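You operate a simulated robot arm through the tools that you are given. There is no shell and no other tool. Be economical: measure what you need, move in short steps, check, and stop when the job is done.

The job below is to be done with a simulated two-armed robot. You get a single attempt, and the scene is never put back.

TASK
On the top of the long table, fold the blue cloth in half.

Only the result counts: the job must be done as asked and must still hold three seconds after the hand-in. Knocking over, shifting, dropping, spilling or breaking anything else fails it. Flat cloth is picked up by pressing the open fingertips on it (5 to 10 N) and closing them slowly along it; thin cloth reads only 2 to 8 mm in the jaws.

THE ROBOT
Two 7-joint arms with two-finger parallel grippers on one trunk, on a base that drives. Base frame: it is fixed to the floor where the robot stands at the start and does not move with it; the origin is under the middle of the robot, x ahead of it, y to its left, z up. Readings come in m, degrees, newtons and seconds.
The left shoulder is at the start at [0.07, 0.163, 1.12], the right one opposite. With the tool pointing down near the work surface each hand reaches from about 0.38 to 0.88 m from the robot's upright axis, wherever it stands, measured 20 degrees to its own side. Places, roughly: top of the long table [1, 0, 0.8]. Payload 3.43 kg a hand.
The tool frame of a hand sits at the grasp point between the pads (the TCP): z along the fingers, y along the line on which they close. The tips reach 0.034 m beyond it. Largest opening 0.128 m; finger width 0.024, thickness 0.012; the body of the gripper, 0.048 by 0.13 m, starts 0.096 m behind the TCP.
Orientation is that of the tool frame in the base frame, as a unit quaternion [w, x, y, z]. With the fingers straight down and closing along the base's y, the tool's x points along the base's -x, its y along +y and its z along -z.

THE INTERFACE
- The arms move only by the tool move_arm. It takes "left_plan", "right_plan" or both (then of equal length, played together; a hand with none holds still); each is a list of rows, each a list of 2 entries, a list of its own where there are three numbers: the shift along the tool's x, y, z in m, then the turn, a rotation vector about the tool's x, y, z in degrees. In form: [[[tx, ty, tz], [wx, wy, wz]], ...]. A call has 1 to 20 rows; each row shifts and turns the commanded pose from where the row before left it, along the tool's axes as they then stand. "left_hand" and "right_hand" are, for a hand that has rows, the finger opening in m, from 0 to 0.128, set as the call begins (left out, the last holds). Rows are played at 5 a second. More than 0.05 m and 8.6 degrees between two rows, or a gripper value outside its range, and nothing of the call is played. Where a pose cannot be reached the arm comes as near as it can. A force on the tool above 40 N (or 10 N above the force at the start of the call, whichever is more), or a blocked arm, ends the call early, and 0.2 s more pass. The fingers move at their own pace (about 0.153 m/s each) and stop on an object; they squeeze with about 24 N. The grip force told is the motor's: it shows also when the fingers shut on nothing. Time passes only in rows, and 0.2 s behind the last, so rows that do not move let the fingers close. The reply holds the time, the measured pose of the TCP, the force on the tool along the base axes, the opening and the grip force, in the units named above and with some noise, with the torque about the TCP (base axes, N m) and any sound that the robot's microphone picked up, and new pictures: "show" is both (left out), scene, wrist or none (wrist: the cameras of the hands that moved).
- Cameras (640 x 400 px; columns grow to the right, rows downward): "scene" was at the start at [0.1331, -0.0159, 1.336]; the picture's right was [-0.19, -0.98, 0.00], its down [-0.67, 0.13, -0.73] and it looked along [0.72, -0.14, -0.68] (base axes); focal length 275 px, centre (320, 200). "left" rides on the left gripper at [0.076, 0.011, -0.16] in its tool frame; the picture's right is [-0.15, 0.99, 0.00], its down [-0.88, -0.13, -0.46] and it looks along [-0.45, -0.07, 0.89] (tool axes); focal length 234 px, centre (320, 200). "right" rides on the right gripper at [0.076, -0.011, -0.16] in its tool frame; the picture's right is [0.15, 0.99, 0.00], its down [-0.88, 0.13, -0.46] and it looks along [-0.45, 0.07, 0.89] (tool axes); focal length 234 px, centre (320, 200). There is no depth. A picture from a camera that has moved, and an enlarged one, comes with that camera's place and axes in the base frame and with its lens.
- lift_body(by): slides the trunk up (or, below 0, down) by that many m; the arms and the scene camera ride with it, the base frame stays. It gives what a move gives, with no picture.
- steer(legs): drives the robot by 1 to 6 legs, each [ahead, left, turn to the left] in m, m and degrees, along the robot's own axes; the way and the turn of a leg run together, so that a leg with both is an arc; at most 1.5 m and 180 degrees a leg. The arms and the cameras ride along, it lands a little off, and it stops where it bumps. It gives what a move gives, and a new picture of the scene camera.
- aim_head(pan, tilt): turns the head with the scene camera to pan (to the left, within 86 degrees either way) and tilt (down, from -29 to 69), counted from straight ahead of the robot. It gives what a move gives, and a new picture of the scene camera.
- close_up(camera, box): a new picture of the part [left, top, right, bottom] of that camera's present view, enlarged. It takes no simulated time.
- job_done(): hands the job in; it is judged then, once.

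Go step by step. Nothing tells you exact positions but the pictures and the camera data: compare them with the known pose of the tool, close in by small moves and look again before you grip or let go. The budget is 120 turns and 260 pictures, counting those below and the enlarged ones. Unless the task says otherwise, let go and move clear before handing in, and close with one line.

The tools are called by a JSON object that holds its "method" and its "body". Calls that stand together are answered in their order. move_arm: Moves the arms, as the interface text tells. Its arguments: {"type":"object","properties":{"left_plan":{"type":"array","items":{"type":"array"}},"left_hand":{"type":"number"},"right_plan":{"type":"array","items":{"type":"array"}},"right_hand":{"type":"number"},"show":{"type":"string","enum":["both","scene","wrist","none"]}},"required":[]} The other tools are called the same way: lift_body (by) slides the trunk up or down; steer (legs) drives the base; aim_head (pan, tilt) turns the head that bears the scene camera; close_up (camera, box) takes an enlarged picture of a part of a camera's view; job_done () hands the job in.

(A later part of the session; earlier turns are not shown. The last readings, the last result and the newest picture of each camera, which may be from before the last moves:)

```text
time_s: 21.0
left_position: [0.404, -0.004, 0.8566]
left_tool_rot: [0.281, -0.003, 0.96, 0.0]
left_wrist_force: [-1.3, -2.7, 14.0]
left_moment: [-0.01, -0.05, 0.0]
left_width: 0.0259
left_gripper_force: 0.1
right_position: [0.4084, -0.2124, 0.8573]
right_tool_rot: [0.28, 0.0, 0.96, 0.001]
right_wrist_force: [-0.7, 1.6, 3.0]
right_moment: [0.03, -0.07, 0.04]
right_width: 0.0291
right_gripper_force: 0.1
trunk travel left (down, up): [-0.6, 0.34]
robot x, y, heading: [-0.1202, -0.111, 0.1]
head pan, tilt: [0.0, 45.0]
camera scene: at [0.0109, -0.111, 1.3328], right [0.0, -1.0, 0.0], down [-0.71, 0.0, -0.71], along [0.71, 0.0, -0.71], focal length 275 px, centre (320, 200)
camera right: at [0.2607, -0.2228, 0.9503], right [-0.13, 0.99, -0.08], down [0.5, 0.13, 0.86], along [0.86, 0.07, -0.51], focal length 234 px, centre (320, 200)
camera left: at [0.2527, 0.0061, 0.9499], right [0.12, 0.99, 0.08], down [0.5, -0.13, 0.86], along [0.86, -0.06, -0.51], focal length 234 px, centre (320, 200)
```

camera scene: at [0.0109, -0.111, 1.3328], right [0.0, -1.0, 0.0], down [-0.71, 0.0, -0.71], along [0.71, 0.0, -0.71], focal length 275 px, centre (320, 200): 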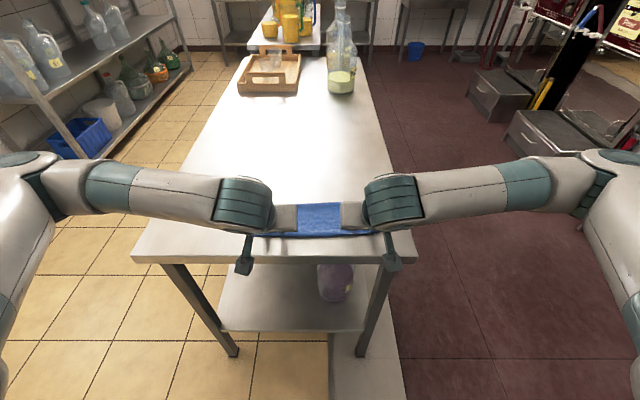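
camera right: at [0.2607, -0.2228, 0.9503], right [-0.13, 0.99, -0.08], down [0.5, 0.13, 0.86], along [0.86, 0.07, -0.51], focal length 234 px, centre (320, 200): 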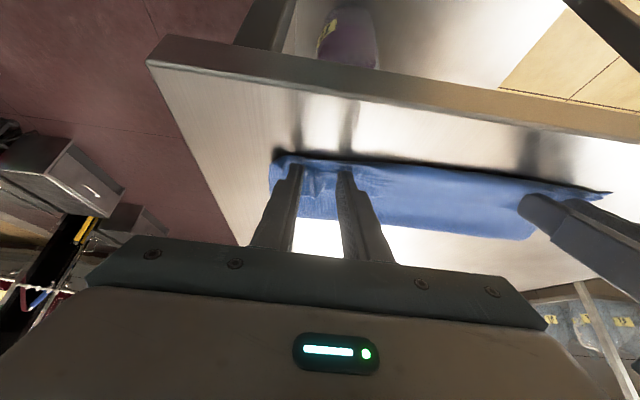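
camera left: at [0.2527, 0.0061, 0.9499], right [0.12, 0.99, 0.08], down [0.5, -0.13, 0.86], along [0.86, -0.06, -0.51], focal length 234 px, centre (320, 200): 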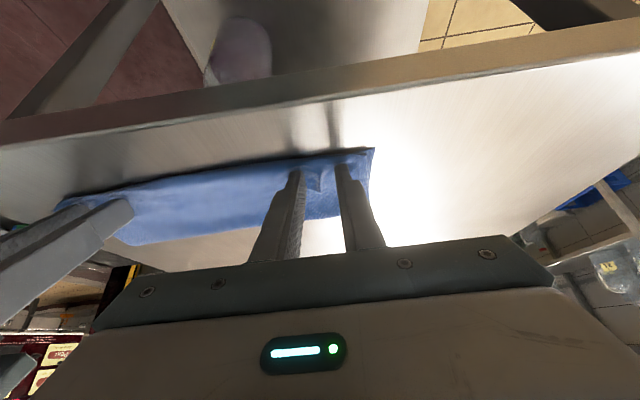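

Both hands have released. I'll lift straight up, move aside, and inspect.

{"method": "move_arm", "body": {"left_plan": [[[-0.0053, 0, -0.0085], [0, 0, 0]], [[-0.0106, 0, -0.017], [0, 0, 0]], [[-0.0106, 0, -0.017], [0, 0, 0]], [[-0.0159, 0, -0.0255], [0, 0, 0]], [[-0.0159, 0, -0.0255], [0, 0, 0]], [[-0.0159, 0.02, -0.0255], [0, 0, 0]], [[0, 0.045, 0], [0, 0, 0]], [[0, 0.045, 0], [0, 0, 0]], [[0, 0.045, 0], [0, 0, 0]], [[0, 0.045, 0], [0, 0, 0]], [[0, 0, 0], [0, 0, 0]]], "right_plan": [[[-0.0053, 0, -0.0085], [0, 0, 0]], [[-0.0106, 0, -0.017], [0, 0, 0]], [[-0.0106, 0, -0.017], [0, 0, 0]], [[-0.0159, 0, -0.0255], [0, 0, 0]], [[-0.0159, 0, -0.0255], [0, 0, 0]], [[-0.0159, -0.02, -0.0255], [0, 0, 0]], [[0, -0.045, 0], [0, 0, 0]], [[0, -0.045, 0], [0, 0, 0]], [[0, -0.045, 0], [0, 0, 0]], [[0, -0.045, 0], [0, 0, 0]], [[0, 0, 0], [0, 0, 0]]], "show": "scene"}}

{"method": "close_up", "body": {"camera": "scene", "box": [220, 160, 420, 285]}}

```text
time_s: 23.4
left_position: [0.4033, 0.1972, 0.9948]
left_tool_rot: [0.28, -0.003, 0.96, 0.001]
left_wrist_force: [0.8, -0.4, -1.3]
left_moment: [-0.03, 0.04, 0.0]
left_width: 0.0301
left_gripper_force: 0.0
right_position: [0.4096, -0.4124, 0.9967]
right_tool_rot: [0.279, -0.001, 0.96, 0.001]
right_wrist_force: [0.0, -0.2, -1.3]
right_moment: [0.01, -0.02, 0.02]
right_width: 0.0299
right_gripper_force: 0.0
trunk travel left (down, up): [-0.6, 0.34]
robot x, y, heading: [-0.117, -0.1093, -0.1]
head pan, tilt: [0.0, 45.0]
camera scene: at [0.014, -0.1105, 1.3325], right [0.0, -1.0, 0.0], down [-0.71, 0.0, -0.71], along [0.71, 0.0, -0.71], focal length 275 px, centre (320, 200)
```

scene: 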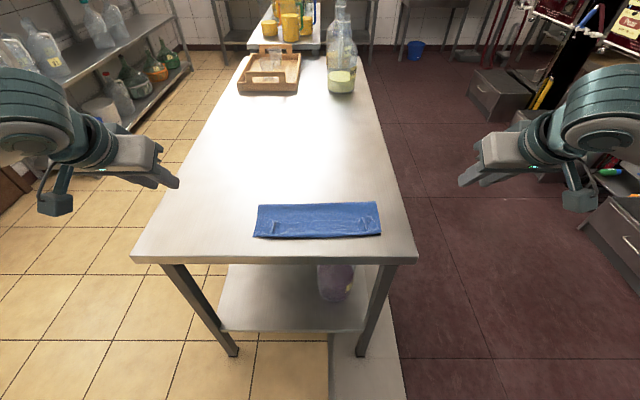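

```text
3.20 times, centred on (320, 222) of scene
camera zoom: at [0.014, -0.1105, 1.3325], right [0.0, -1.0, 0.0], down [-0.71, 0.0, -0.71], along [0.71, 0.0, -0.71], focal length 879 px, centre (320, 128)
```

zoom: 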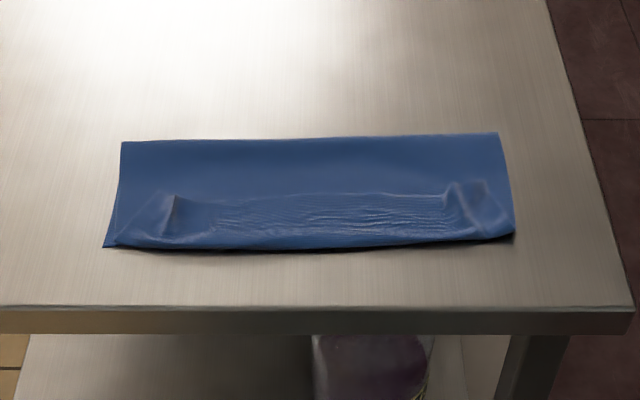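

The cloth is folded, but the visible strip is only about 10 cm deep where 13 cm is expected, and there's a wrinkled band near the edge. I'll look closer.

{"method": "close_up", "body": {"camera": "scene", "box": [248, 195, 324, 243]}}

{"method": "close_up", "body": {"camera": "scene", "box": [312, 195, 388, 243]}}

{"method": "close_up", "body": {"camera": "left", "box": [0, 0, 320, 200]}}

{"method": "close_up", "body": {"camera": "right", "box": [320, 0, 640, 200]}}

```text
8.33 times, centred on (286, 219) of scene
camera zoom: at [0.014, -0.1105, 1.3325], right [0.0, -1.0, 0.0], down [-0.71, 0.0, -0.71], along [0.71, 0.0, -0.71], focal length 2288 px, centre (603, 42)
```

zoom: 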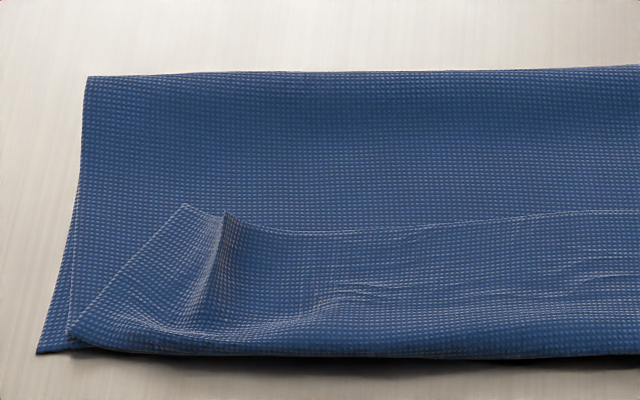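

```text
8.33 times, centred on (350, 219) of scene
camera zoom: at [0.014, -0.1105, 1.3325], right [0.0, -1.0, 0.0], down [-0.71, 0.0, -0.71], along [0.71, 0.0, -0.71], focal length 2288 px, centre (70, 42)
```

zoom: 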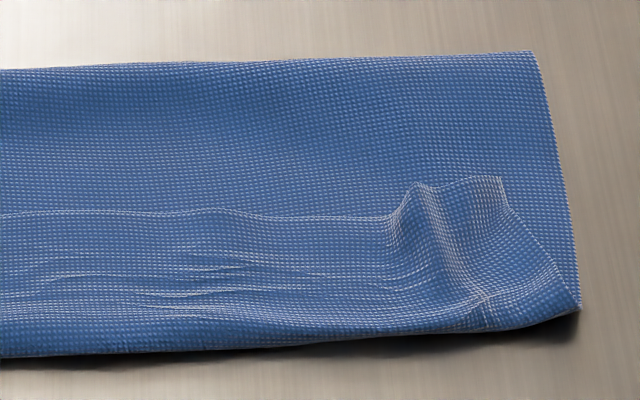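

```text
2.00 times, centred on (160, 100) of left
camera zoom: at [0.253, 0.2068, 1.0884], right [0.12, 0.99, 0.08], down [0.5, -0.13, 0.86], along [0.86, -0.06, -0.51], focal length 468 px, centre (640, 400)
```

zoom: 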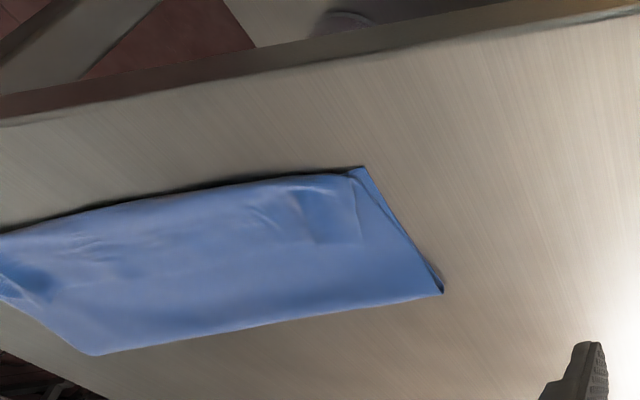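

```text
2.00 times, centred on (480, 100) of right
camera zoom: at [0.2615, -0.4238, 1.0898], right [-0.13, 0.99, -0.08], down [0.5, 0.13, 0.86], along [0.86, 0.07, -0.51], focal length 468 px, centre (0, 400)
```

zoom: 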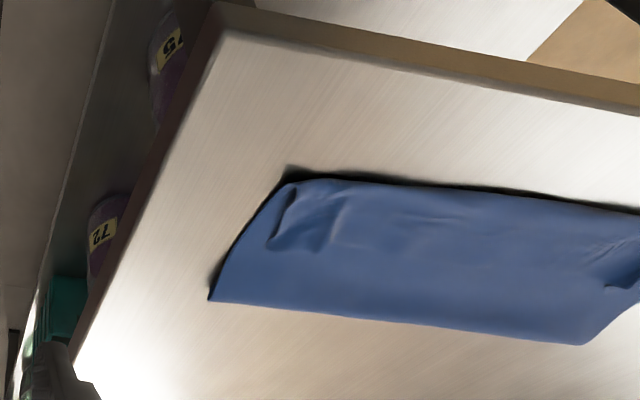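

The flap's last ~5 cm has rolled back on itself, and the fold line sits ~2.5 cm too near. I'll regrip the standing ridges close to the cloth edge and redo the lay-down with the hands pitched level. That needs the robot further back.

{"method": "steer", "body": {"legs": [[-0.2, 0, 0]]}}

{"method": "aim_head", "body": {"pan": 0, "tilt": 38}}

{"method": "close_up", "body": {"camera": "scene", "box": [240, 170, 400, 270]}}

```text
time_s: 25.0
left_position: [0.2007, 0.1962, 0.9952]
left_tool_rot: [0.28, -0.003, 0.96, -0.001]
left_wrist_force: [-0.2, -0.5, 1.1]
left_moment: [0.01, 0.01, 0.0]
left_width: 0.03
left_gripper_force: 0.0
right_position: [0.2084, -0.4125, 0.9977]
right_tool_rot: [0.279, -0.001, 0.96, 0.001]
right_wrist_force: [-0.3, -0.1, -0.3]
right_moment: [0.01, -0.04, 0.0]
right_width: 0.0299
right_gripper_force: 0.2
trunk travel left (down, up): [-0.6, 0.34]
robot x, y, heading: [-0.3235, -0.108, 0.3]
head pan, tilt: [0.0, 45.0]
camera scene: at [-0.19, -0.111, 1.3327], right [0.0, -1.0, 0.0], down [-0.71, 0.0, -0.71], along [0.71, 0.0, -0.71], focal length 275 px, centre (320, 200)
```

scene: 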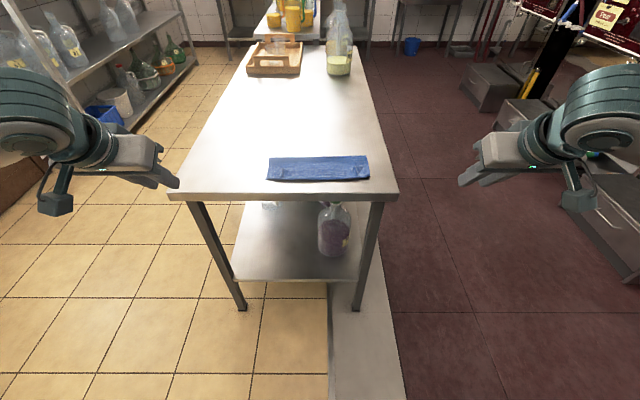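

```text
time_s: 25.7
left_position: [0.2002, 0.1962, 0.9954]
left_tool_rot: [0.28, -0.003, 0.96, 0.0]
left_wrist_force: [0.1, 0.4, -0.1]
left_moment: [-0.04, 0.01, 0.03]
left_width: 0.0301
left_gripper_force: 0.0
right_position: [0.2081, -0.4116, 0.9977]
right_tool_rot: [0.28, 0.0, 0.96, 0.001]
right_wrist_force: [0.6, -0.4, 0.4]
right_moment: [0.0, -0.02, -0.02]
right_width: 0.0299
right_gripper_force: 0.1
trunk travel left (down, up): [-0.6, 0.34]
robot x, y, heading: [-0.3201, -0.1084, 0.3]
head pan, tilt: [0.0, 38.0]
camera scene: at [-0.1843, -0.1109, 1.3429], right [0.0, -1.0, 0.0], down [-0.62, 0.0, -0.79], along [0.79, 0.0, -0.62], focal length 275 px, centre (320, 200)
```

scene: 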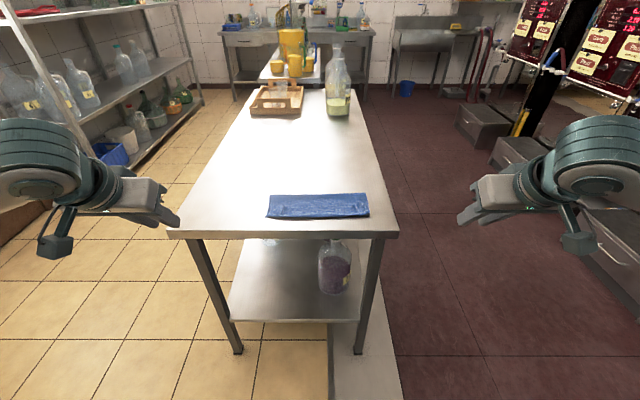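

```text
4.00 times, centred on (320, 220) of scene
camera zoom: at [-0.1843, -0.1109, 1.3429], right [0.0, -1.0, 0.0], down [-0.62, 0.0, -0.79], along [0.79, 0.0, -0.62], focal length 1098 px, centre (320, 120)
```

zoom: 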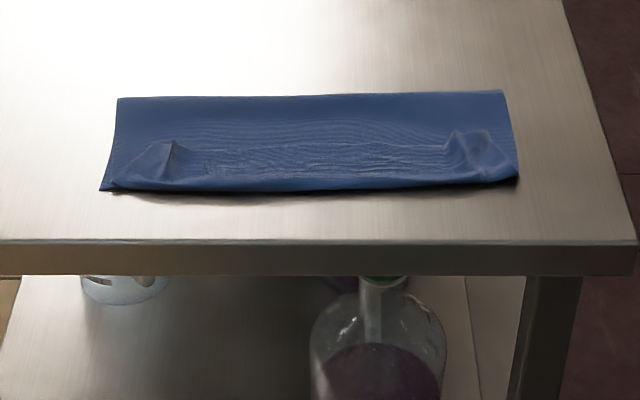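

I'll bring both hands upright over the two ridges, at about (0.437, 0.000) and (0.445, −0.218).

{"method": "move_arm", "body": {"left_plan": [[[0, 0, 0], [0, 8.1, 0]], [[0, 0, 0], [0, 8.1, 0]], [[0, 0, 0], [0, 8.1, 0]], [[0, 0, 0], [0, 8.2, 0]], [[-0.0296, -0.0245, 0.0081], [0, 0, 0]], [[-0.0296, -0.0245, 0.0081], [0, 0, 0]], [[-0.0296, -0.0245, 0.0081], [0, 0, 0]], [[-0.0296, -0.0245, 0.0081], [0, 0, 0]], [[-0.0296, -0.0245, 0.0081], [0, 0, 0]], [[-0.0296, -0.0245, 0.0081], [0, 0, 0]], [[-0.0296, -0.0245, 0.0081], [0, 0, 0]], [[-0.0296, -0.0245, 0.0081], [0, 0, 0]], [[0, 0, 0], [0, 0, 0]]], "right_plan": [[[0, 0, 0], [0, 8.1, 0]], [[0, 0, 0], [0, 8.1, 0]], [[0, 0, 0], [0, 8.1, 0]], [[0, 0, 0], [0, 8.2, 0]], [[-0.0296, 0.0242, 0.0084], [0, 0, 0]], [[-0.0296, 0.0242, 0.0084], [0, 0, 0]], [[-0.0296, 0.0242, 0.0084], [0, 0, 0]], [[-0.0296, 0.0242, 0.0084], [0, 0, 0]], [[-0.0296, 0.0242, 0.0084], [0, 0, 0]], [[-0.0296, 0.0242, 0.0084], [0, 0, 0]], [[-0.0296, 0.0242, 0.0084], [0, 0, 0]], [[-0.0296, 0.0242, 0.0084], [0, 0, 0]], [[0, 0, 0], [0, 0, 0]]], "left_hand": 0.036, "right_hand": 0.036, "show": "both"}}

```text
time_s: 28.5
left_position: [0.4374, 0.0004, 0.9323]
left_tool_rot: [0.001, -0.003, 1.0, -0.001]
left_wrist_force: [0.4, 0.2, 0.0]
left_moment: [0.01, -0.01, -0.05]
left_width: 0.0359
left_gripper_force: 0.0
right_position: [0.4454, -0.2182, 0.9287]
right_tool_rot: [0.001, -0.001, 1.0, 0.001]
right_wrist_force: [-0.4, -0.7, -0.5]
right_moment: [0.01, 0.0, 0.01]
right_width: 0.036
right_gripper_force: 0.0
trunk travel left (down, up): [-0.6, 0.34]
robot x, y, heading: [-0.3233, -0.1153, 0.2]
head pan, tilt: [0.0, 38.0]
camera scene: at [-0.1852, -0.1109, 1.3431], right [0.0, -1.0, 0.0], down [-0.62, 0.0, -0.79], along [0.79, 0.0, -0.62], focal length 275 px, centre (320, 200)
camera right: at [0.3691, -0.2298, 1.0889], right [-0.15, 0.99, 0.0], down [0.88, 0.13, 0.46], along [0.45, 0.07, -0.89], focal length 234 px, centre (320, 200)
camera left: at [0.3611, 0.0103, 1.0918], right [0.14, 0.99, 0.0], down [0.88, -0.13, 0.46], along [0.45, -0.07, -0.89], focal length 234 px, centre (320, 200)
```

scene: 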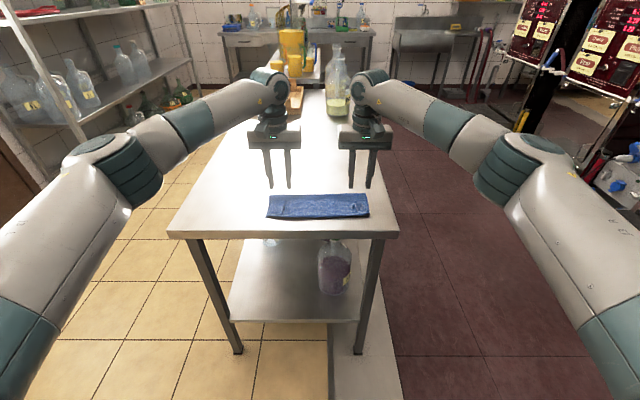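
right: 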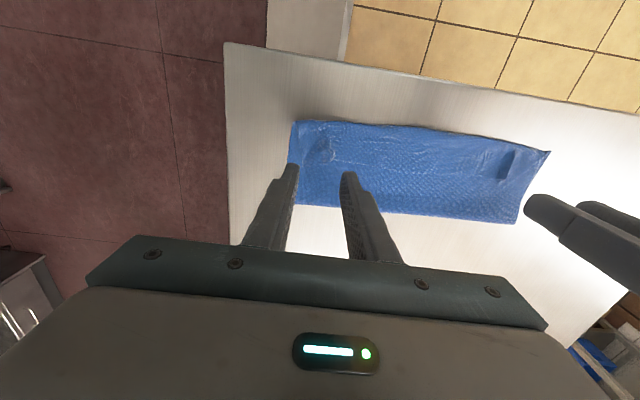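
left: 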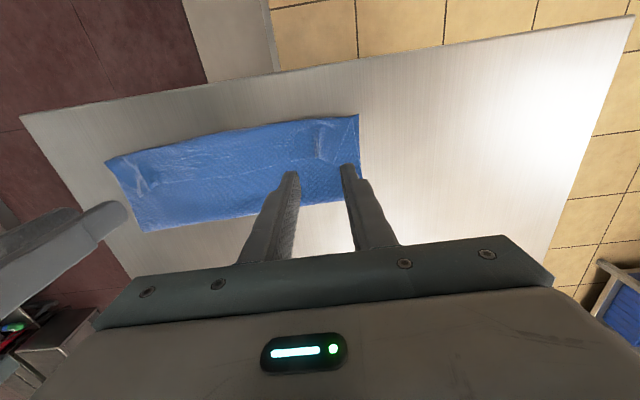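

{"method": "move_arm", "body": {"left_plan": [[[0, 0, 0.019], [0, 0, 0]], [[0, 0, 0.019], [0, 0, 0]], [[0, 0, 0.017], [0, 0, 0]], [[0, 0, 0], [0, 0, 0]]], "right_plan": [[[0, 0, 0.018], [0, 0, 0]], [[0, 0, 0.018], [0, 0, 0]], [[0, 0, 0.016], [0, 0, 0]], [[0, 0, 0], [0, 0, 0]]], "show": "none"}}

{"method": "close_up", "body": {"camera": "left", "box": [220, 90, 420, 215]}}

{"method": "close_up", "body": {"camera": "right", "box": [220, 90, 420, 215]}}

{"method": "close_up", "body": {"camera": "scene", "box": [250, 160, 390, 247]}}

```text
time_s: 29.5
left_position: [0.4384, 0.0013, 0.876]
left_tool_rot: [0.001, -0.002, 1.0, -0.002]
left_wrist_force: [-0.1, 0.4, -0.1]
left_moment: [-0.03, 0.0, 0.0]
left_width: 0.0361
left_gripper_force: 0.0
right_position: [0.4446, -0.218, 0.8771]
right_tool_rot: [0.0, -0.001, 1.0, 0.001]
right_wrist_force: [0.3, -0.3, 0.7]
right_moment: [0.02, -0.02, 0.01]
right_width: 0.0362
right_gripper_force: 0.0
trunk travel left (down, up): [-0.6, 0.34]
robot x, y, heading: [-0.3227, -0.1124, 0.1]
head pan, tilt: [0.0, 38.0]
```

```text
3.20 times, centred on (320, 152) of left
camera zoom: at [0.3617, 0.0112, 1.0357], right [0.14, 0.99, 0.0], down [0.88, -0.12, 0.46], along [0.45, -0.07, -0.89], focal length 749 px, centre (320, 352)
```

zoom: 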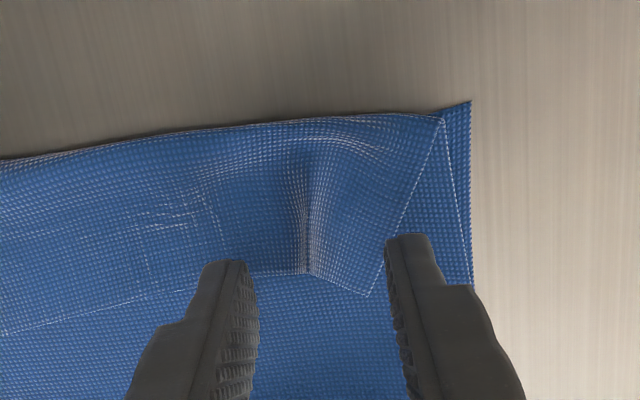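

```text
3.20 times, centred on (320, 152) of right
camera zoom: at [0.3692, -0.2293, 1.0363], right [-0.15, 0.99, 0.0], down [0.88, 0.13, 0.46], along [0.45, 0.07, -0.89], focal length 749 px, centre (320, 352)
```

zoom: 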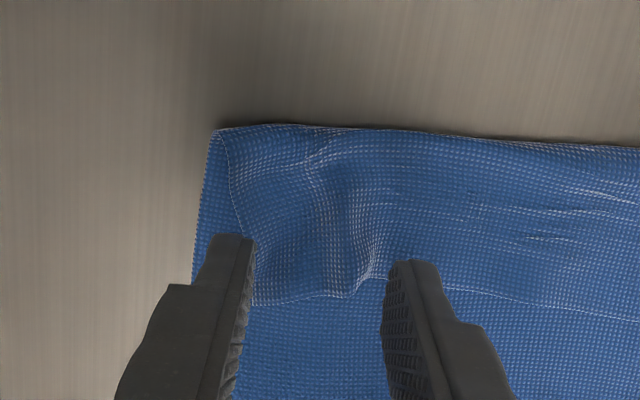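

```text
4.57 times, centred on (320, 204) of scene
camera zoom: at [-0.1846, -0.111, 1.343], right [0.0, -1.0, 0.0], down [-0.62, 0.0, -0.79], along [0.79, 0.0, -0.62], focal length 1255 px, centre (320, 184)
```

zoom: 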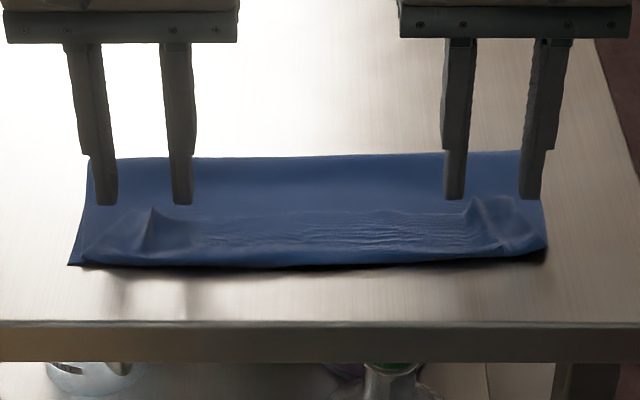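

The tail edge and the ridges show clearly. I'll shift ~1 cm towards the robot, centre on the ridges, and go down to light contact.

{"method": "move_arm", "body": {"left_plan": [[[0.01, -0.005, 0], [0, 0, 0]], [[0, 0, 0.005], [0, 0, 0]], [[0, 0, 0.004], [0, 0, 0]], [[0, 0, 0.003], [0, 0, 0]], [[0, 0, 0], [0, 0, 0]]], "right_plan": [[[0.008, 0.008, 0], [0, 0, 0]], [[0, 0, 0.006], [0, 0, 0]], [[0, 0, 0.004], [0, 0, 0]], [[0, 0, 0.003], [0, 0, 0]], [[0, 0, 0], [0, 0, 0]]], "show": "none"}}

{"method": "close_up", "body": {"camera": "left", "box": [220, 90, 420, 215]}}

{"method": "close_up", "body": {"camera": "right", "box": [220, 90, 420, 215]}}

```text
time_s: 30.7
left_position: [0.4285, -0.004, 0.8633]
left_tool_rot: [0.0, -0.003, 1.0, -0.001]
left_wrist_force: [0.3, -0.3, -0.5]
left_moment: [0.03, 0.0, 0.01]
left_width: 0.0359
left_gripper_force: 0.1
right_position: [0.4356, -0.2106, 0.8655]
right_tool_rot: [0.001, -0.001, 1.0, 0.001]
right_wrist_force: [-0.3, -0.4, 0.1]
right_moment: [-0.02, 0.0, -0.02]
right_width: 0.0358
right_gripper_force: 0.1
trunk travel left (down, up): [-0.6, 0.34]
robot x, y, heading: [-0.3216, -0.1099, -0.1]
head pan, tilt: [0.0, 38.0]
```

```text
3.20 times, centred on (320, 152) of left
camera zoom: at [0.3518, 0.0062, 1.0235], right [0.14, 0.99, 0.0], down [0.88, -0.12, 0.46], along [0.45, -0.07, -0.89], focal length 749 px, centre (320, 352)
```

zoom: 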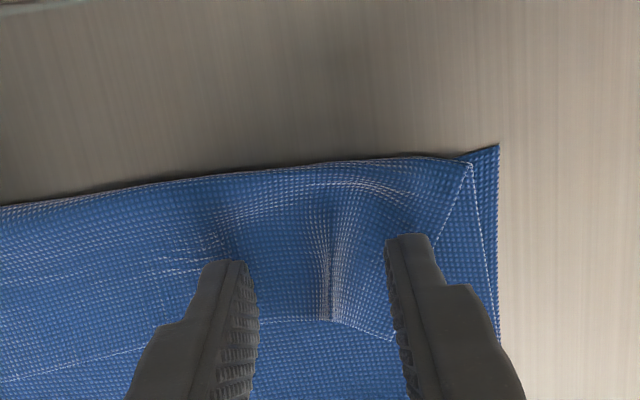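

```text
3.20 times, centred on (320, 152) of right
camera zoom: at [0.3612, -0.2215, 1.024], right [-0.15, 0.99, 0.0], down [0.88, 0.13, 0.46], along [0.45, 0.07, -0.89], focal length 749 px, centre (320, 352)
```

zoom: 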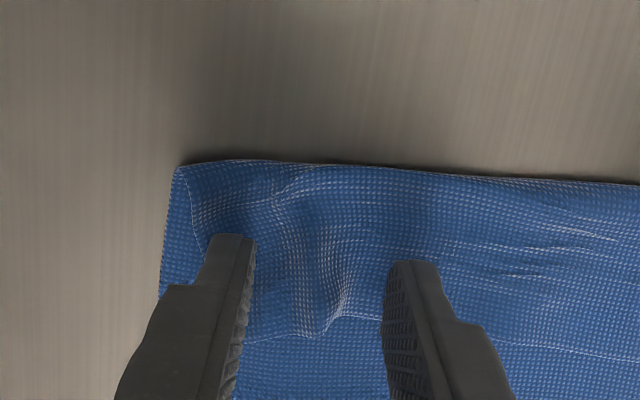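

Well placed on both ridges. I'll go down to light contact and then close in steps.

{"method": "move_arm", "body": {"left_plan": [[[0, 0, 0.002], [0, 0, 0]], [[0, 0, 0.0015], [0, 0, 0]], [[0, 0, 0], [0, 0, 0]]], "right_plan": [[[0, 0, 0.003], [0, 0, 0]], [[0, 0, 0.0025], [0, 0, 0]], [[0, 0, 0], [0, 0, 0]]], "show": "none"}}

```text
time_s: 31.5
left_position: [0.4283, -0.0049, 0.8612]
left_tool_rot: [0.0, -0.003, 1.0, -0.002]
left_wrist_force: [-0.2, -0.1, -1.0]
left_moment: [-0.02, 0.0, 0.01]
left_width: 0.0359
left_gripper_force: 0.1
right_position: [0.4374, -0.2107, 0.859]
right_tool_rot: [0.001, -0.001, 1.0, 0.001]
right_wrist_force: [0.3, -0.6, -0.3]
right_moment: [0.01, -0.01, 0.03]
right_width: 0.036
right_gripper_force: 0.0
trunk travel left (down, up): [-0.6, 0.34]
robot x, y, heading: [-0.3224, -0.1101, 0.0]
head pan, tilt: [0.0, 38.0]
```

{"method": "move_arm", "body": {"left_plan": [[[0, 0, 0.0025], [0, 0, 0]], [[0, 0, 0], [0, 0, 0]]], "right_plan": [[[0, 0, 0.001], [0, 0, 0]], [[0, 0, 0], [0, 0, 0]]], "left_hand": 0.024, "right_hand": 0.024, "show": "none"}}

{"method": "close_up", "body": {"camera": "left", "box": [220, 90, 420, 215]}}

{"method": "close_up", "body": {"camera": "right", "box": [220, 90, 420, 215]}}

```text
time_s: 32.1
left_position: [0.4289, -0.0048, 0.859]
left_tool_rot: [0.0, -0.003, 1.0, -0.001]
left_wrist_force: [-1.0, -0.4, -0.1]
left_moment: [-0.02, 0.03, -0.02]
left_width: 0.0241
left_gripper_force: 0.0
right_position: [0.436, -0.2114, 0.8578]
right_tool_rot: [0.0, 0.0, 1.0, 0.001]
right_wrist_force: [-0.3, 0.9, 0.0]
right_moment: [0.01, -0.02, 0.01]
right_width: 0.0242
right_gripper_force: 0.0
trunk travel left (down, up): [-0.6, 0.34]
robot x, y, heading: [-0.3208, -0.1109, -0.0]
head pan, tilt: [0.0, 38.0]
```

```text
3.20 times, centred on (320, 152) of left
camera zoom: at [0.3518, 0.0063, 1.0176], right [0.14, 0.99, 0.0], down [0.88, -0.12, 0.46], along [0.45, -0.07, -0.89], focal length 749 px, centre (320, 352)
```

zoom: 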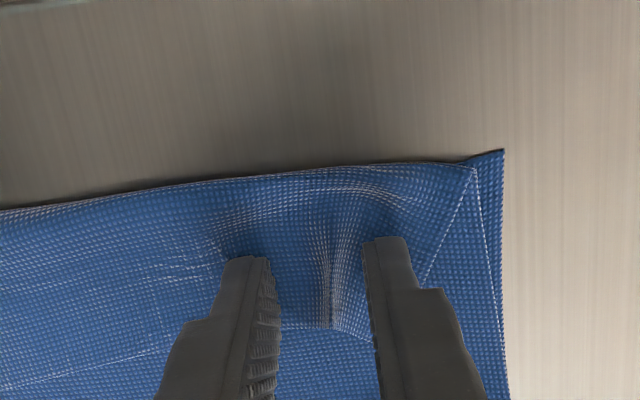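

```text
3.20 times, centred on (320, 152) of right
camera zoom: at [0.3611, -0.2216, 1.0177], right [-0.15, 0.99, 0.0], down [0.88, 0.13, 0.46], along [0.45, 0.07, -0.89], focal length 749 px, centre (320, 352)
```

zoom: 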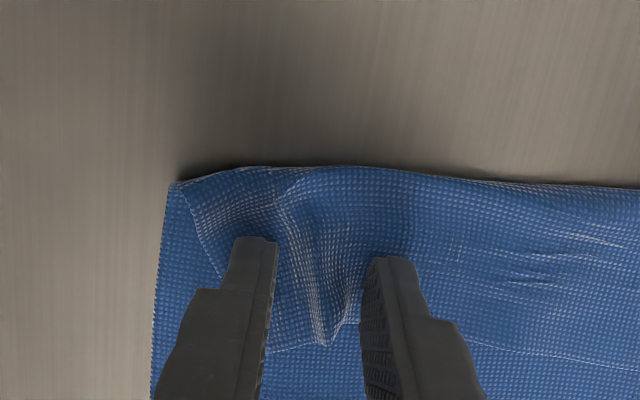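

{"method": "move_arm", "body": {"left_plan": [[[0, 0, 0.0015], [0, 0, 0]], [[0, 0, 0], [0, 0, 0]]], "right_plan": [[[0, 0, 0.0005], [0, 0, 0]], [[0, 0, 0], [0, 0, 0]]], "left_hand": 0.015, "right_hand": 0.015, "show": "none"}}

{"method": "move_arm", "body": {"left_plan": [[[0, 0, 0], [0, 0, 0]], [[0, 0, 0], [0, 0, 0]]], "right_plan": [[[0, 0, 0], [0, 0, 0]], [[0, 0, 0], [0, 0, 0]]], "left_hand": 0.008, "right_hand": 0.008, "show": "none"}}

{"method": "move_arm", "body": {"left_plan": [[[0, 0, 0], [0, 0, 0]], [[0, 0, 0], [0, 0, 0]], [[0, 0, 0], [0, 0, 0]]], "right_plan": [[[0, 0, 0], [0, 0, 0]], [[0, 0, 0], [0, 0, 0]], [[0, 0, 0], [0, 0, 0]]], "left_hand": 0, "right_hand": 0, "show": "none"}}

{"method": "close_up", "body": {"camera": "left", "box": [220, 90, 420, 215]}}

{"method": "close_up", "body": {"camera": "right", "box": [220, 90, 420, 215]}}

```text
time_s: 32.7
left_position: [0.4277, -0.0031, 0.8573]
left_tool_rot: [0.0, -0.003, 1.0, -0.001]
left_wrist_force: [0.0, -0.8, -0.1]
left_moment: [-0.04, -0.01, -0.01]
left_width: 0.0151
left_gripper_force: 0.0
right_position: [0.4355, -0.2113, 0.857]
right_tool_rot: [0.0, -0.001, 1.0, 0.0]
right_wrist_force: [0.8, 0.1, 0.9]
right_moment: [-0.03, 0.02, 0.0]
right_width: 0.0152
right_gripper_force: 0.0
trunk travel left (down, up): [-0.6, 0.34]
robot x, y, heading: [-0.3206, -0.1096, -0.2]
head pan, tilt: [0.0, 38.0]
```

```text
time_s: 33.3
left_position: [0.4282, -0.0038, 0.8568]
left_tool_rot: [0.0, -0.003, 1.0, 0.0]
left_wrist_force: [-0.2, -0.4, 0.8]
left_moment: [-0.01, 0.0, -0.01]
left_width: 0.0081
left_gripper_force: 0.3
right_position: [0.4361, -0.2116, 0.8574]
right_tool_rot: [-0.001, -0.001, 1.0, 0.001]
right_wrist_force: [-0.4, 0.8, 0.1]
right_moment: [0.03, 0.01, 0.0]
right_width: 0.008
right_gripper_force: 0.1
trunk travel left (down, up): [-0.6, 0.34]
robot x, y, heading: [-0.3217, -0.1101, 0.0]
head pan, tilt: [0.0, 38.0]
```

```text
time_s: 34.1
left_position: [0.4275, -0.0041, 0.8588]
left_tool_rot: [0.001, -0.002, 1.0, -0.002]
left_wrist_force: [0.3, -6.6, 2.7]
left_moment: [-0.21, -0.01, -0.05]
left_width: 0.0018
left_gripper_force: 24.3
right_position: [0.436, -0.2097, 0.8573]
right_tool_rot: [0.0, -0.001, 1.0, 0.002]
right_wrist_force: [-1.0, 6.1, 0.1]
right_moment: [0.17, -0.01, 0.05]
right_width: 0.0021
right_gripper_force: 23.6
trunk travel left (down, up): [-0.6, 0.34]
robot x, y, heading: [-0.3232, -0.1106, -0.0]
head pan, tilt: [0.0, 38.0]
```

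```text
3.20 times, centred on (320, 152) of left
camera zoom: at [0.3516, 0.006, 1.0162], right [0.14, 0.99, 0.0], down [0.88, -0.12, 0.46], along [0.45, -0.07, -0.89], focal length 749 px, centre (320, 352)
```

zoom: 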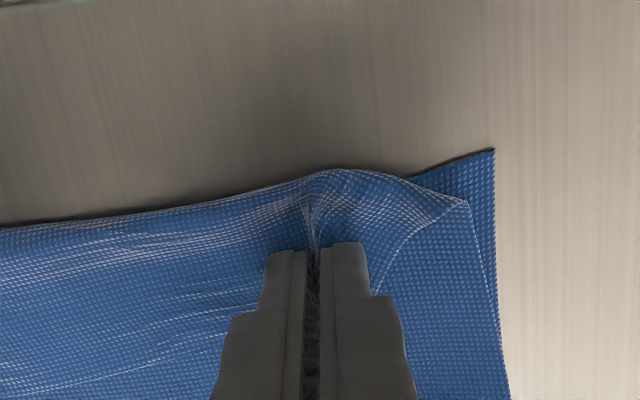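

```text
3.20 times, centred on (320, 152) of right
camera zoom: at [0.3607, -0.2212, 1.0174], right [-0.15, 0.99, 0.0], down [0.88, 0.13, 0.46], along [0.45, 0.07, -0.89], focal length 749 px, centre (320, 352)
```

zoom: 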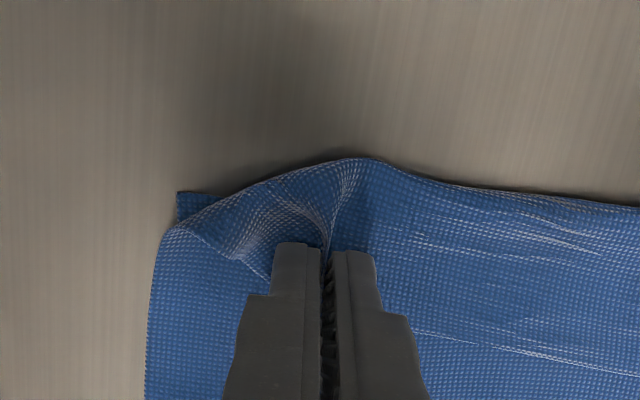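

Only the rolled tail is gripped in both hands. I'll lift it up and back over the intended fold line (x ≈ 0.535), pitching the hands forward, to unroll it and reset the fold.

{"method": "move_arm", "body": {"left_plan": [[[0, -0.0008, -0.012], [0, 0, 0]], [[0, -0.0007, -0.012], [0, 0, 0]], [[0, 0, -0.012], [0, 0, 0]], [[-0.0089, 0, -0.0087], [0, -5, 0]], [[-0.0097, 0, -0.0076], [0, -5, 0]], [[-0.0103, 0, -0.0064], [0, -5, 0]], [[-0.0108, 0, -0.0052], [0, -5, 0]], [[-0.0112, 0, -0.0041], [0, -5, 0]], [[-0.0115, 0, -0.0028], [0, -5, 0]], [[-0.0118, 0, -0.0016], [0, -5, 0]], [[-0.0118, 0, -0.0002], [0, -5, 0]], [[-0.0119, 0, 0.0011], [0, -5, 0]], [[0, 0, 0], [0, 0, 0]]], "right_plan": [[[0.002, 0.0008, -0.012], [0, 0, 0]], [[0.002, 0.0007, -0.012], [0, 0, 0]], [[0.002, 0, -0.012], [0, 0, 0]], [[-0.0089, 0, -0.0087], [0, -5, 0]], [[-0.0097, 0, -0.0076], [0, -5, 0]], [[-0.0103, 0, -0.0064], [0, -5, 0]], [[-0.0108, 0, -0.0052], [0, -5, 0]], [[-0.0112, 0, -0.0041], [0, -5, 0]], [[-0.0115, 0, -0.0028], [0, -5, 0]], [[-0.0118, 0, -0.0016], [0, -5, 0]], [[-0.0118, 0, -0.0002], [0, -5, 0]], [[-0.0119, 0, 0.0011], [0, -5, 0]], [[0, 0, 0], [0, 0, 0]]], "show": "both"}}

{"method": "close_up", "body": {"camera": "scene", "box": [240, 145, 400, 245]}}

```text
time_s: 36.9
left_position: [0.5123, -0.0047, 0.9618]
left_tool_rot: [0.384, -0.002, 0.923, 0.0]
left_wrist_force: [-0.2, -3.2, 0.5]
left_moment: [-0.04, -0.02, -0.13]
left_width: 0.002
left_gripper_force: 24.8
right_position: [0.5134, -0.21, 0.9641]
right_tool_rot: [0.383, 0.0, 0.924, 0.001]
right_wrist_force: [0.7, 3.7, -0.6]
right_moment: [0.07, 0.0, 0.14]
right_width: 0.0023
right_gripper_force: 24.1
trunk travel left (down, up): [-0.6, 0.34]
robot x, y, heading: [-0.3191, -0.1104, 0.2]
head pan, tilt: [0.0, 38.0]
camera scene: at [-0.1841, -0.1109, 1.3429], right [0.0, -1.0, 0.0], down [-0.62, 0.0, -0.79], along [0.79, 0.0, -0.62], focal length 275 px, centre (320, 200)
camera right: at [0.3477, -0.2199, 1.0224], right [-0.11, 0.99, -0.1], down [0.3, 0.13, 0.95], along [0.95, 0.07, -0.31], focal length 234 px, centre (320, 200)
camera left: at [0.3447, 0.0047, 1.0203], right [0.1, 0.99, 0.1], down [0.3, -0.13, 0.95], along [0.95, -0.06, -0.31], focal length 234 px, centre (320, 200)
```

scene: 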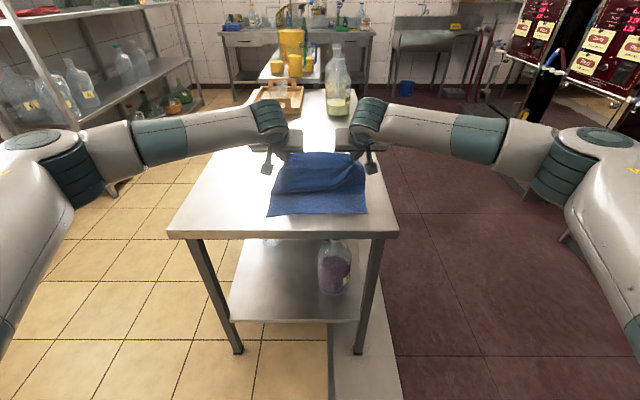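
right: 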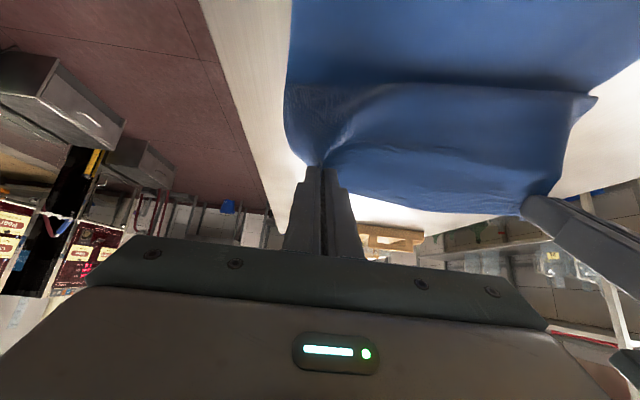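
left: 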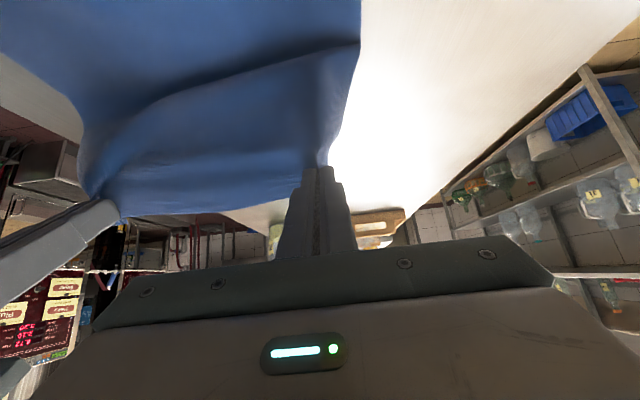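

```text
4.00 times, centred on (320, 195) of scene
camera zoom: at [-0.1841, -0.1109, 1.3429], right [0.0, -1.0, 0.0], down [-0.62, 0.0, -0.79], along [0.79, 0.0, -0.62], focal length 1098 px, centre (320, 220)
```

zoom: 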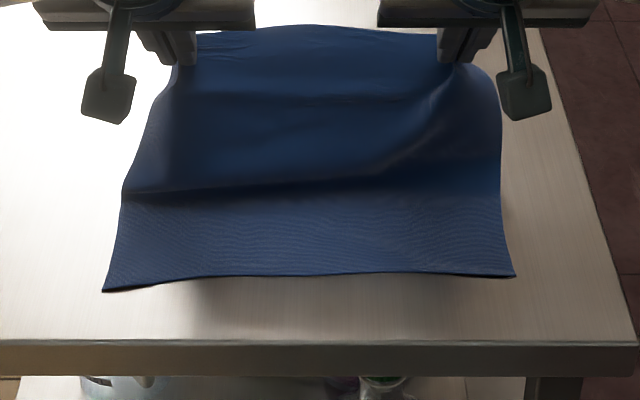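

The tail is unrolled and the bottom layer hasn't moved. I'll take up the slack slightly forward, then arc towards the robot while pitching the hands nearly level.

{"method": "move_arm", "body": {"left_plan": [[[-0.0078, 0, 0.0063], [0, 0, 0]], [[-0.0078, 0, 0.0063], [0, 0, 0]], [[0.0094, 0, -0.0076], [0, 0, 0]], [[0.0094, 0, -0.0076], [0, -8, 0]], [[0.0123, 0, -0.0121], [0, 0, 0]], [[0.0123, 0, -0.0121], [0, -7, 0]], [[0.015, 0, -0.0097], [0, 0, 0]], [[0.015, 0, -0.0097], [0, -7, 0]], [[0.0159, 0, -0.0081], [0, 0, 0]], [[0.0159, 0, -0.0081], [0, -7, 0]], [[0.0168, 0, -0.0056], [0, 0, 0]], [[0.0168, 0, -0.0056], [0, -7, 0]], [[0, 0, 0], [0, 0, 0]]], "right_plan": [[[-0.0078, 0, 0.0063], [0, 0, 0]], [[-0.0078, 0, 0.0063], [0, 0, 0]], [[0.0094, 0, -0.0076], [0, 0, 0]], [[0.0094, 0, -0.0076], [0, -8, 0]], [[0.0123, 0, -0.0121], [0, 0, 0]], [[0.0123, 0, -0.0121], [0, -7, 0]], [[0.015, 0, -0.0097], [0, 0, 0]], [[0.015, 0, -0.0097], [0, -7, 0]], [[0.0159, 0, -0.0081], [0, 0, 0]], [[0.0159, 0, -0.0081], [0, -7, 0]], [[0.0168, 0, -0.0056], [0, 0, 0]], [[0.0168, 0, -0.0056], [0, -7, 0]], [[0, 0, 0], [0, 0, 0]]], "show": "both"}}

{"method": "close_up", "body": {"camera": "scene", "box": [240, 145, 400, 245]}}

```text
time_s: 39.6
left_position: [0.3902, -0.0406, 0.9]
left_tool_rot: [0.622, -0.009, 0.783, 0.01]
left_wrist_force: [0.7, 2.9, -0.5]
left_moment: [-0.05, -0.02, -0.35]
left_width: 0.002
left_gripper_force: 24.3
left hand out of reach, approached as far as the arm can: row 10, 12
right_position: [0.39, -0.1762, 0.8988]
right_tool_rot: [0.622, 0.005, 0.783, -0.007]
right_wrist_force: [-0.4, -2.9, -0.5]
right_moment: [0.05, 0.02, 0.44]
right_width: 0.0023
right_gripper_force: 23.6
right hand out of reach, approached as far as the arm can: row 10, 12
trunk travel left (down, up): [-0.6, 0.34]
robot x, y, heading: [-0.3238, -0.1086, 0.3]
head pan, tilt: [0.0, 38.0]
stopped in row 13 (left hand): the force on the tool passed its limit at 45 N (the readings are from after the stop); the commanded pose is now the measured one
camera scene: at [-0.1843, -0.1111, 1.343], right [0.0, -1.0, 0.0], down [-0.62, 0.0, -0.79], along [0.79, 0.0, -0.62], focal length 275 px, centre (320, 200)
camera right: at [0.2188, -0.1838, 0.8614], right [-0.02, 0.99, -0.15], down [-0.24, 0.14, 0.96], along [0.97, 0.05, 0.24], focal length 234 px, centre (320, 200)
camera left: at [0.2158, -0.0343, 0.8618], right [0.01, 0.99, 0.15], down [-0.24, -0.14, 0.96], along [0.97, -0.04, 0.24], focal length 234 px, centre (320, 200)
```

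scene: 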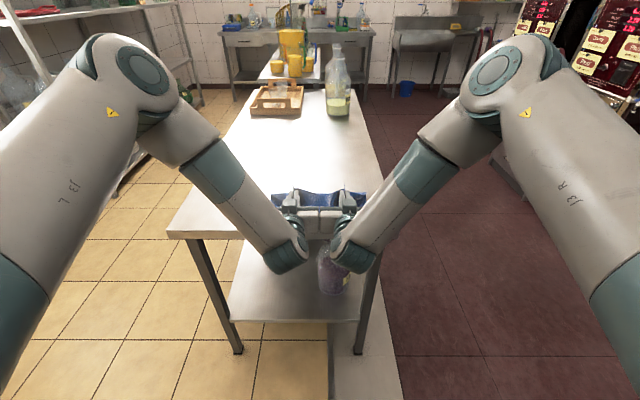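
right: 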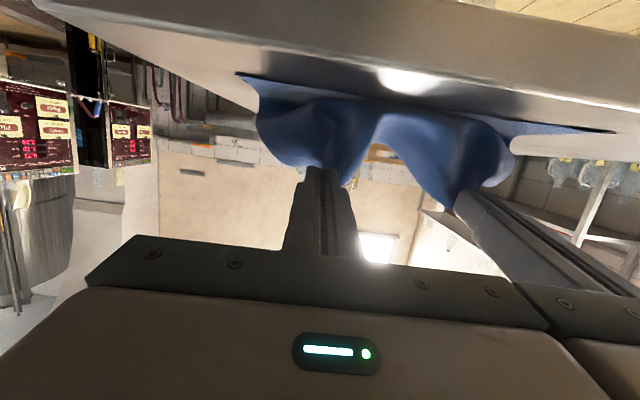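
left: 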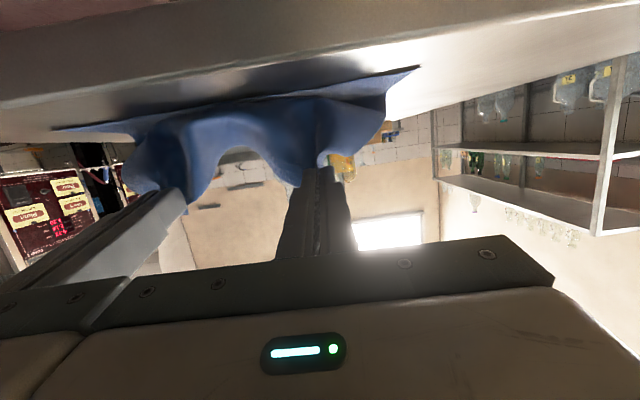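

```text
4.00 times, centred on (320, 195) of scene
camera zoom: at [-0.1843, -0.1111, 1.343], right [0.0, -1.0, 0.0], down [-0.62, 0.0, -0.79], along [0.79, 0.0, -0.62], focal length 1098 px, centre (320, 220)
```

zoom: 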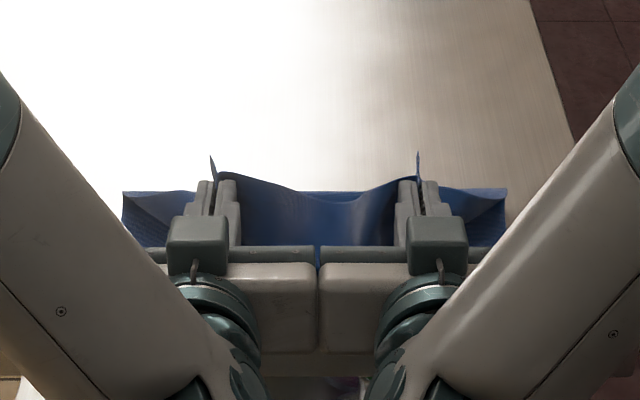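

The level tilt is out of reach and the wrists drifted together, though the cloth is still held. I'll undo part of the tilt and spread the hands back to their spacing.

{"method": "move_arm", "body": {"left_plan": [[[-0.0037, 0.008, 0.0002], [0, 7, 0]], [[-0.0042, 0.01, 0.0003], [0, 7, 0]], [[-0.0042, 0.01, 0.0003], [0, 7, 0]], [[0, 0.006, 0], [0, 0, 0]], [[0, 0, 0], [0, 0, 0]]], "right_plan": [[[-0.0037, -0.008, 0.0002], [0, 7, 0]], [[-0.0042, -0.01, 0.0003], [0, 7, 0]], [[-0.0042, -0.01, 0.0003], [0, 7, 0]], [[0, -0.004, 0], [0, 0, 0]], [[0, 0, 0], [0, 0, 0]]], "show": "both"}}

{"method": "close_up", "body": {"camera": "scene", "box": [240, 145, 400, 245]}}

```text
time_s: 40.8
left_position: [0.3935, -0.0063, 0.9107]
left_tool_rot: [0.469, -0.01, 0.883, 0.008]
left_wrist_force: [0.6, -1.7, 0.1]
left_moment: [-0.03, -0.01, -0.05]
left_width: 0.0017
left_gripper_force: 23.9
right_position: [0.3948, -0.2071, 0.91]
right_tool_rot: [0.469, 0.005, 0.883, -0.005]
right_wrist_force: [-0.3, 1.9, -1.4]
right_moment: [0.01, -0.01, 0.09]
right_width: 0.0021
right_gripper_force: 23.9
trunk travel left (down, up): [-0.6, 0.34]
robot x, y, heading: [-0.3234, -0.1119, -0.0]
head pan, tilt: [0.0, 38.0]
camera scene: at [-0.1844, -0.111, 1.343], right [0.0, -1.0, 0.0], down [-0.62, 0.0, -0.79], along [0.79, 0.0, -0.62], focal length 275 px, centre (320, 200)
camera right: at [0.2214, -0.2152, 0.9366], right [-0.07, 0.99, -0.12], down [0.12, 0.13, 0.98], along [0.99, 0.05, -0.13], focal length 234 px, centre (320, 200)
camera left: at [0.2178, -0.0009, 0.9373], right [0.06, 0.99, 0.12], down [0.12, -0.13, 0.98], along [0.99, -0.04, -0.13], focal length 234 px, centre (320, 200)
```

scene: 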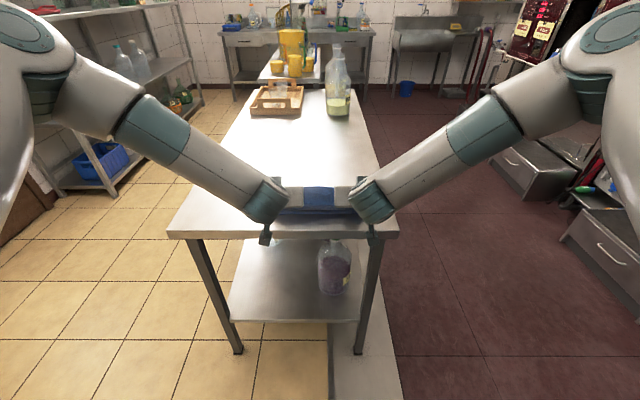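
right: 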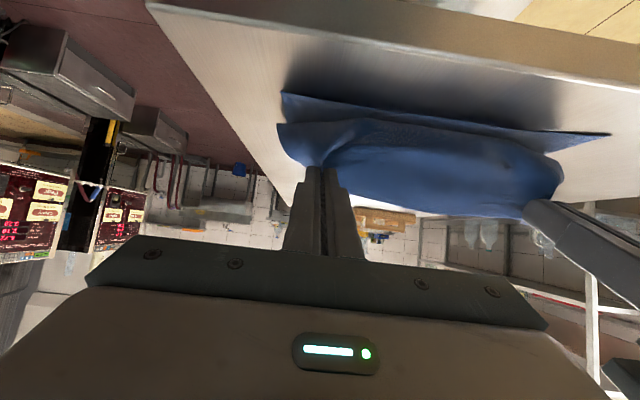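
left: 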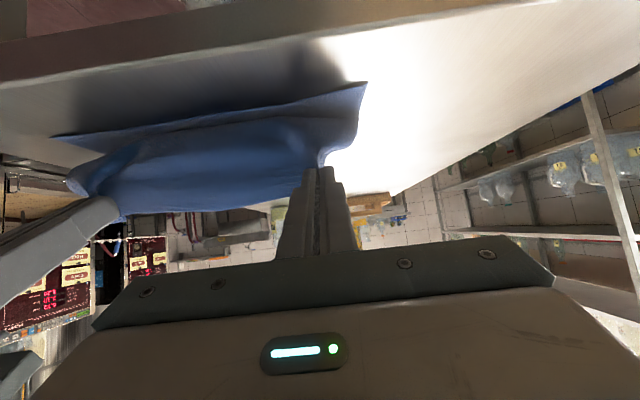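

```text
4.00 times, centred on (320, 195) of scene
camera zoom: at [-0.1844, -0.111, 1.343], right [0.0, -1.0, 0.0], down [-0.62, 0.0, -0.79], along [0.79, 0.0, -0.62], focal length 1098 px, centre (320, 220)
```

zoom: 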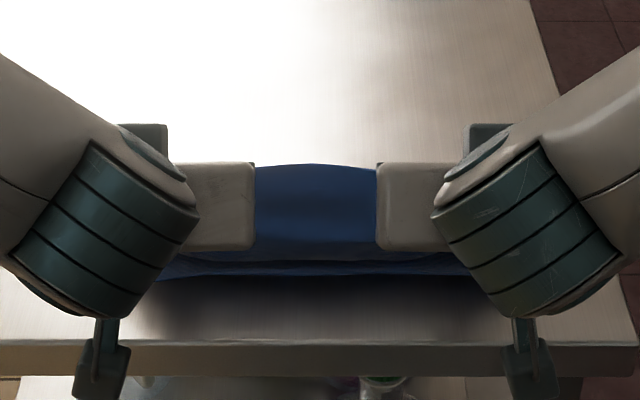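

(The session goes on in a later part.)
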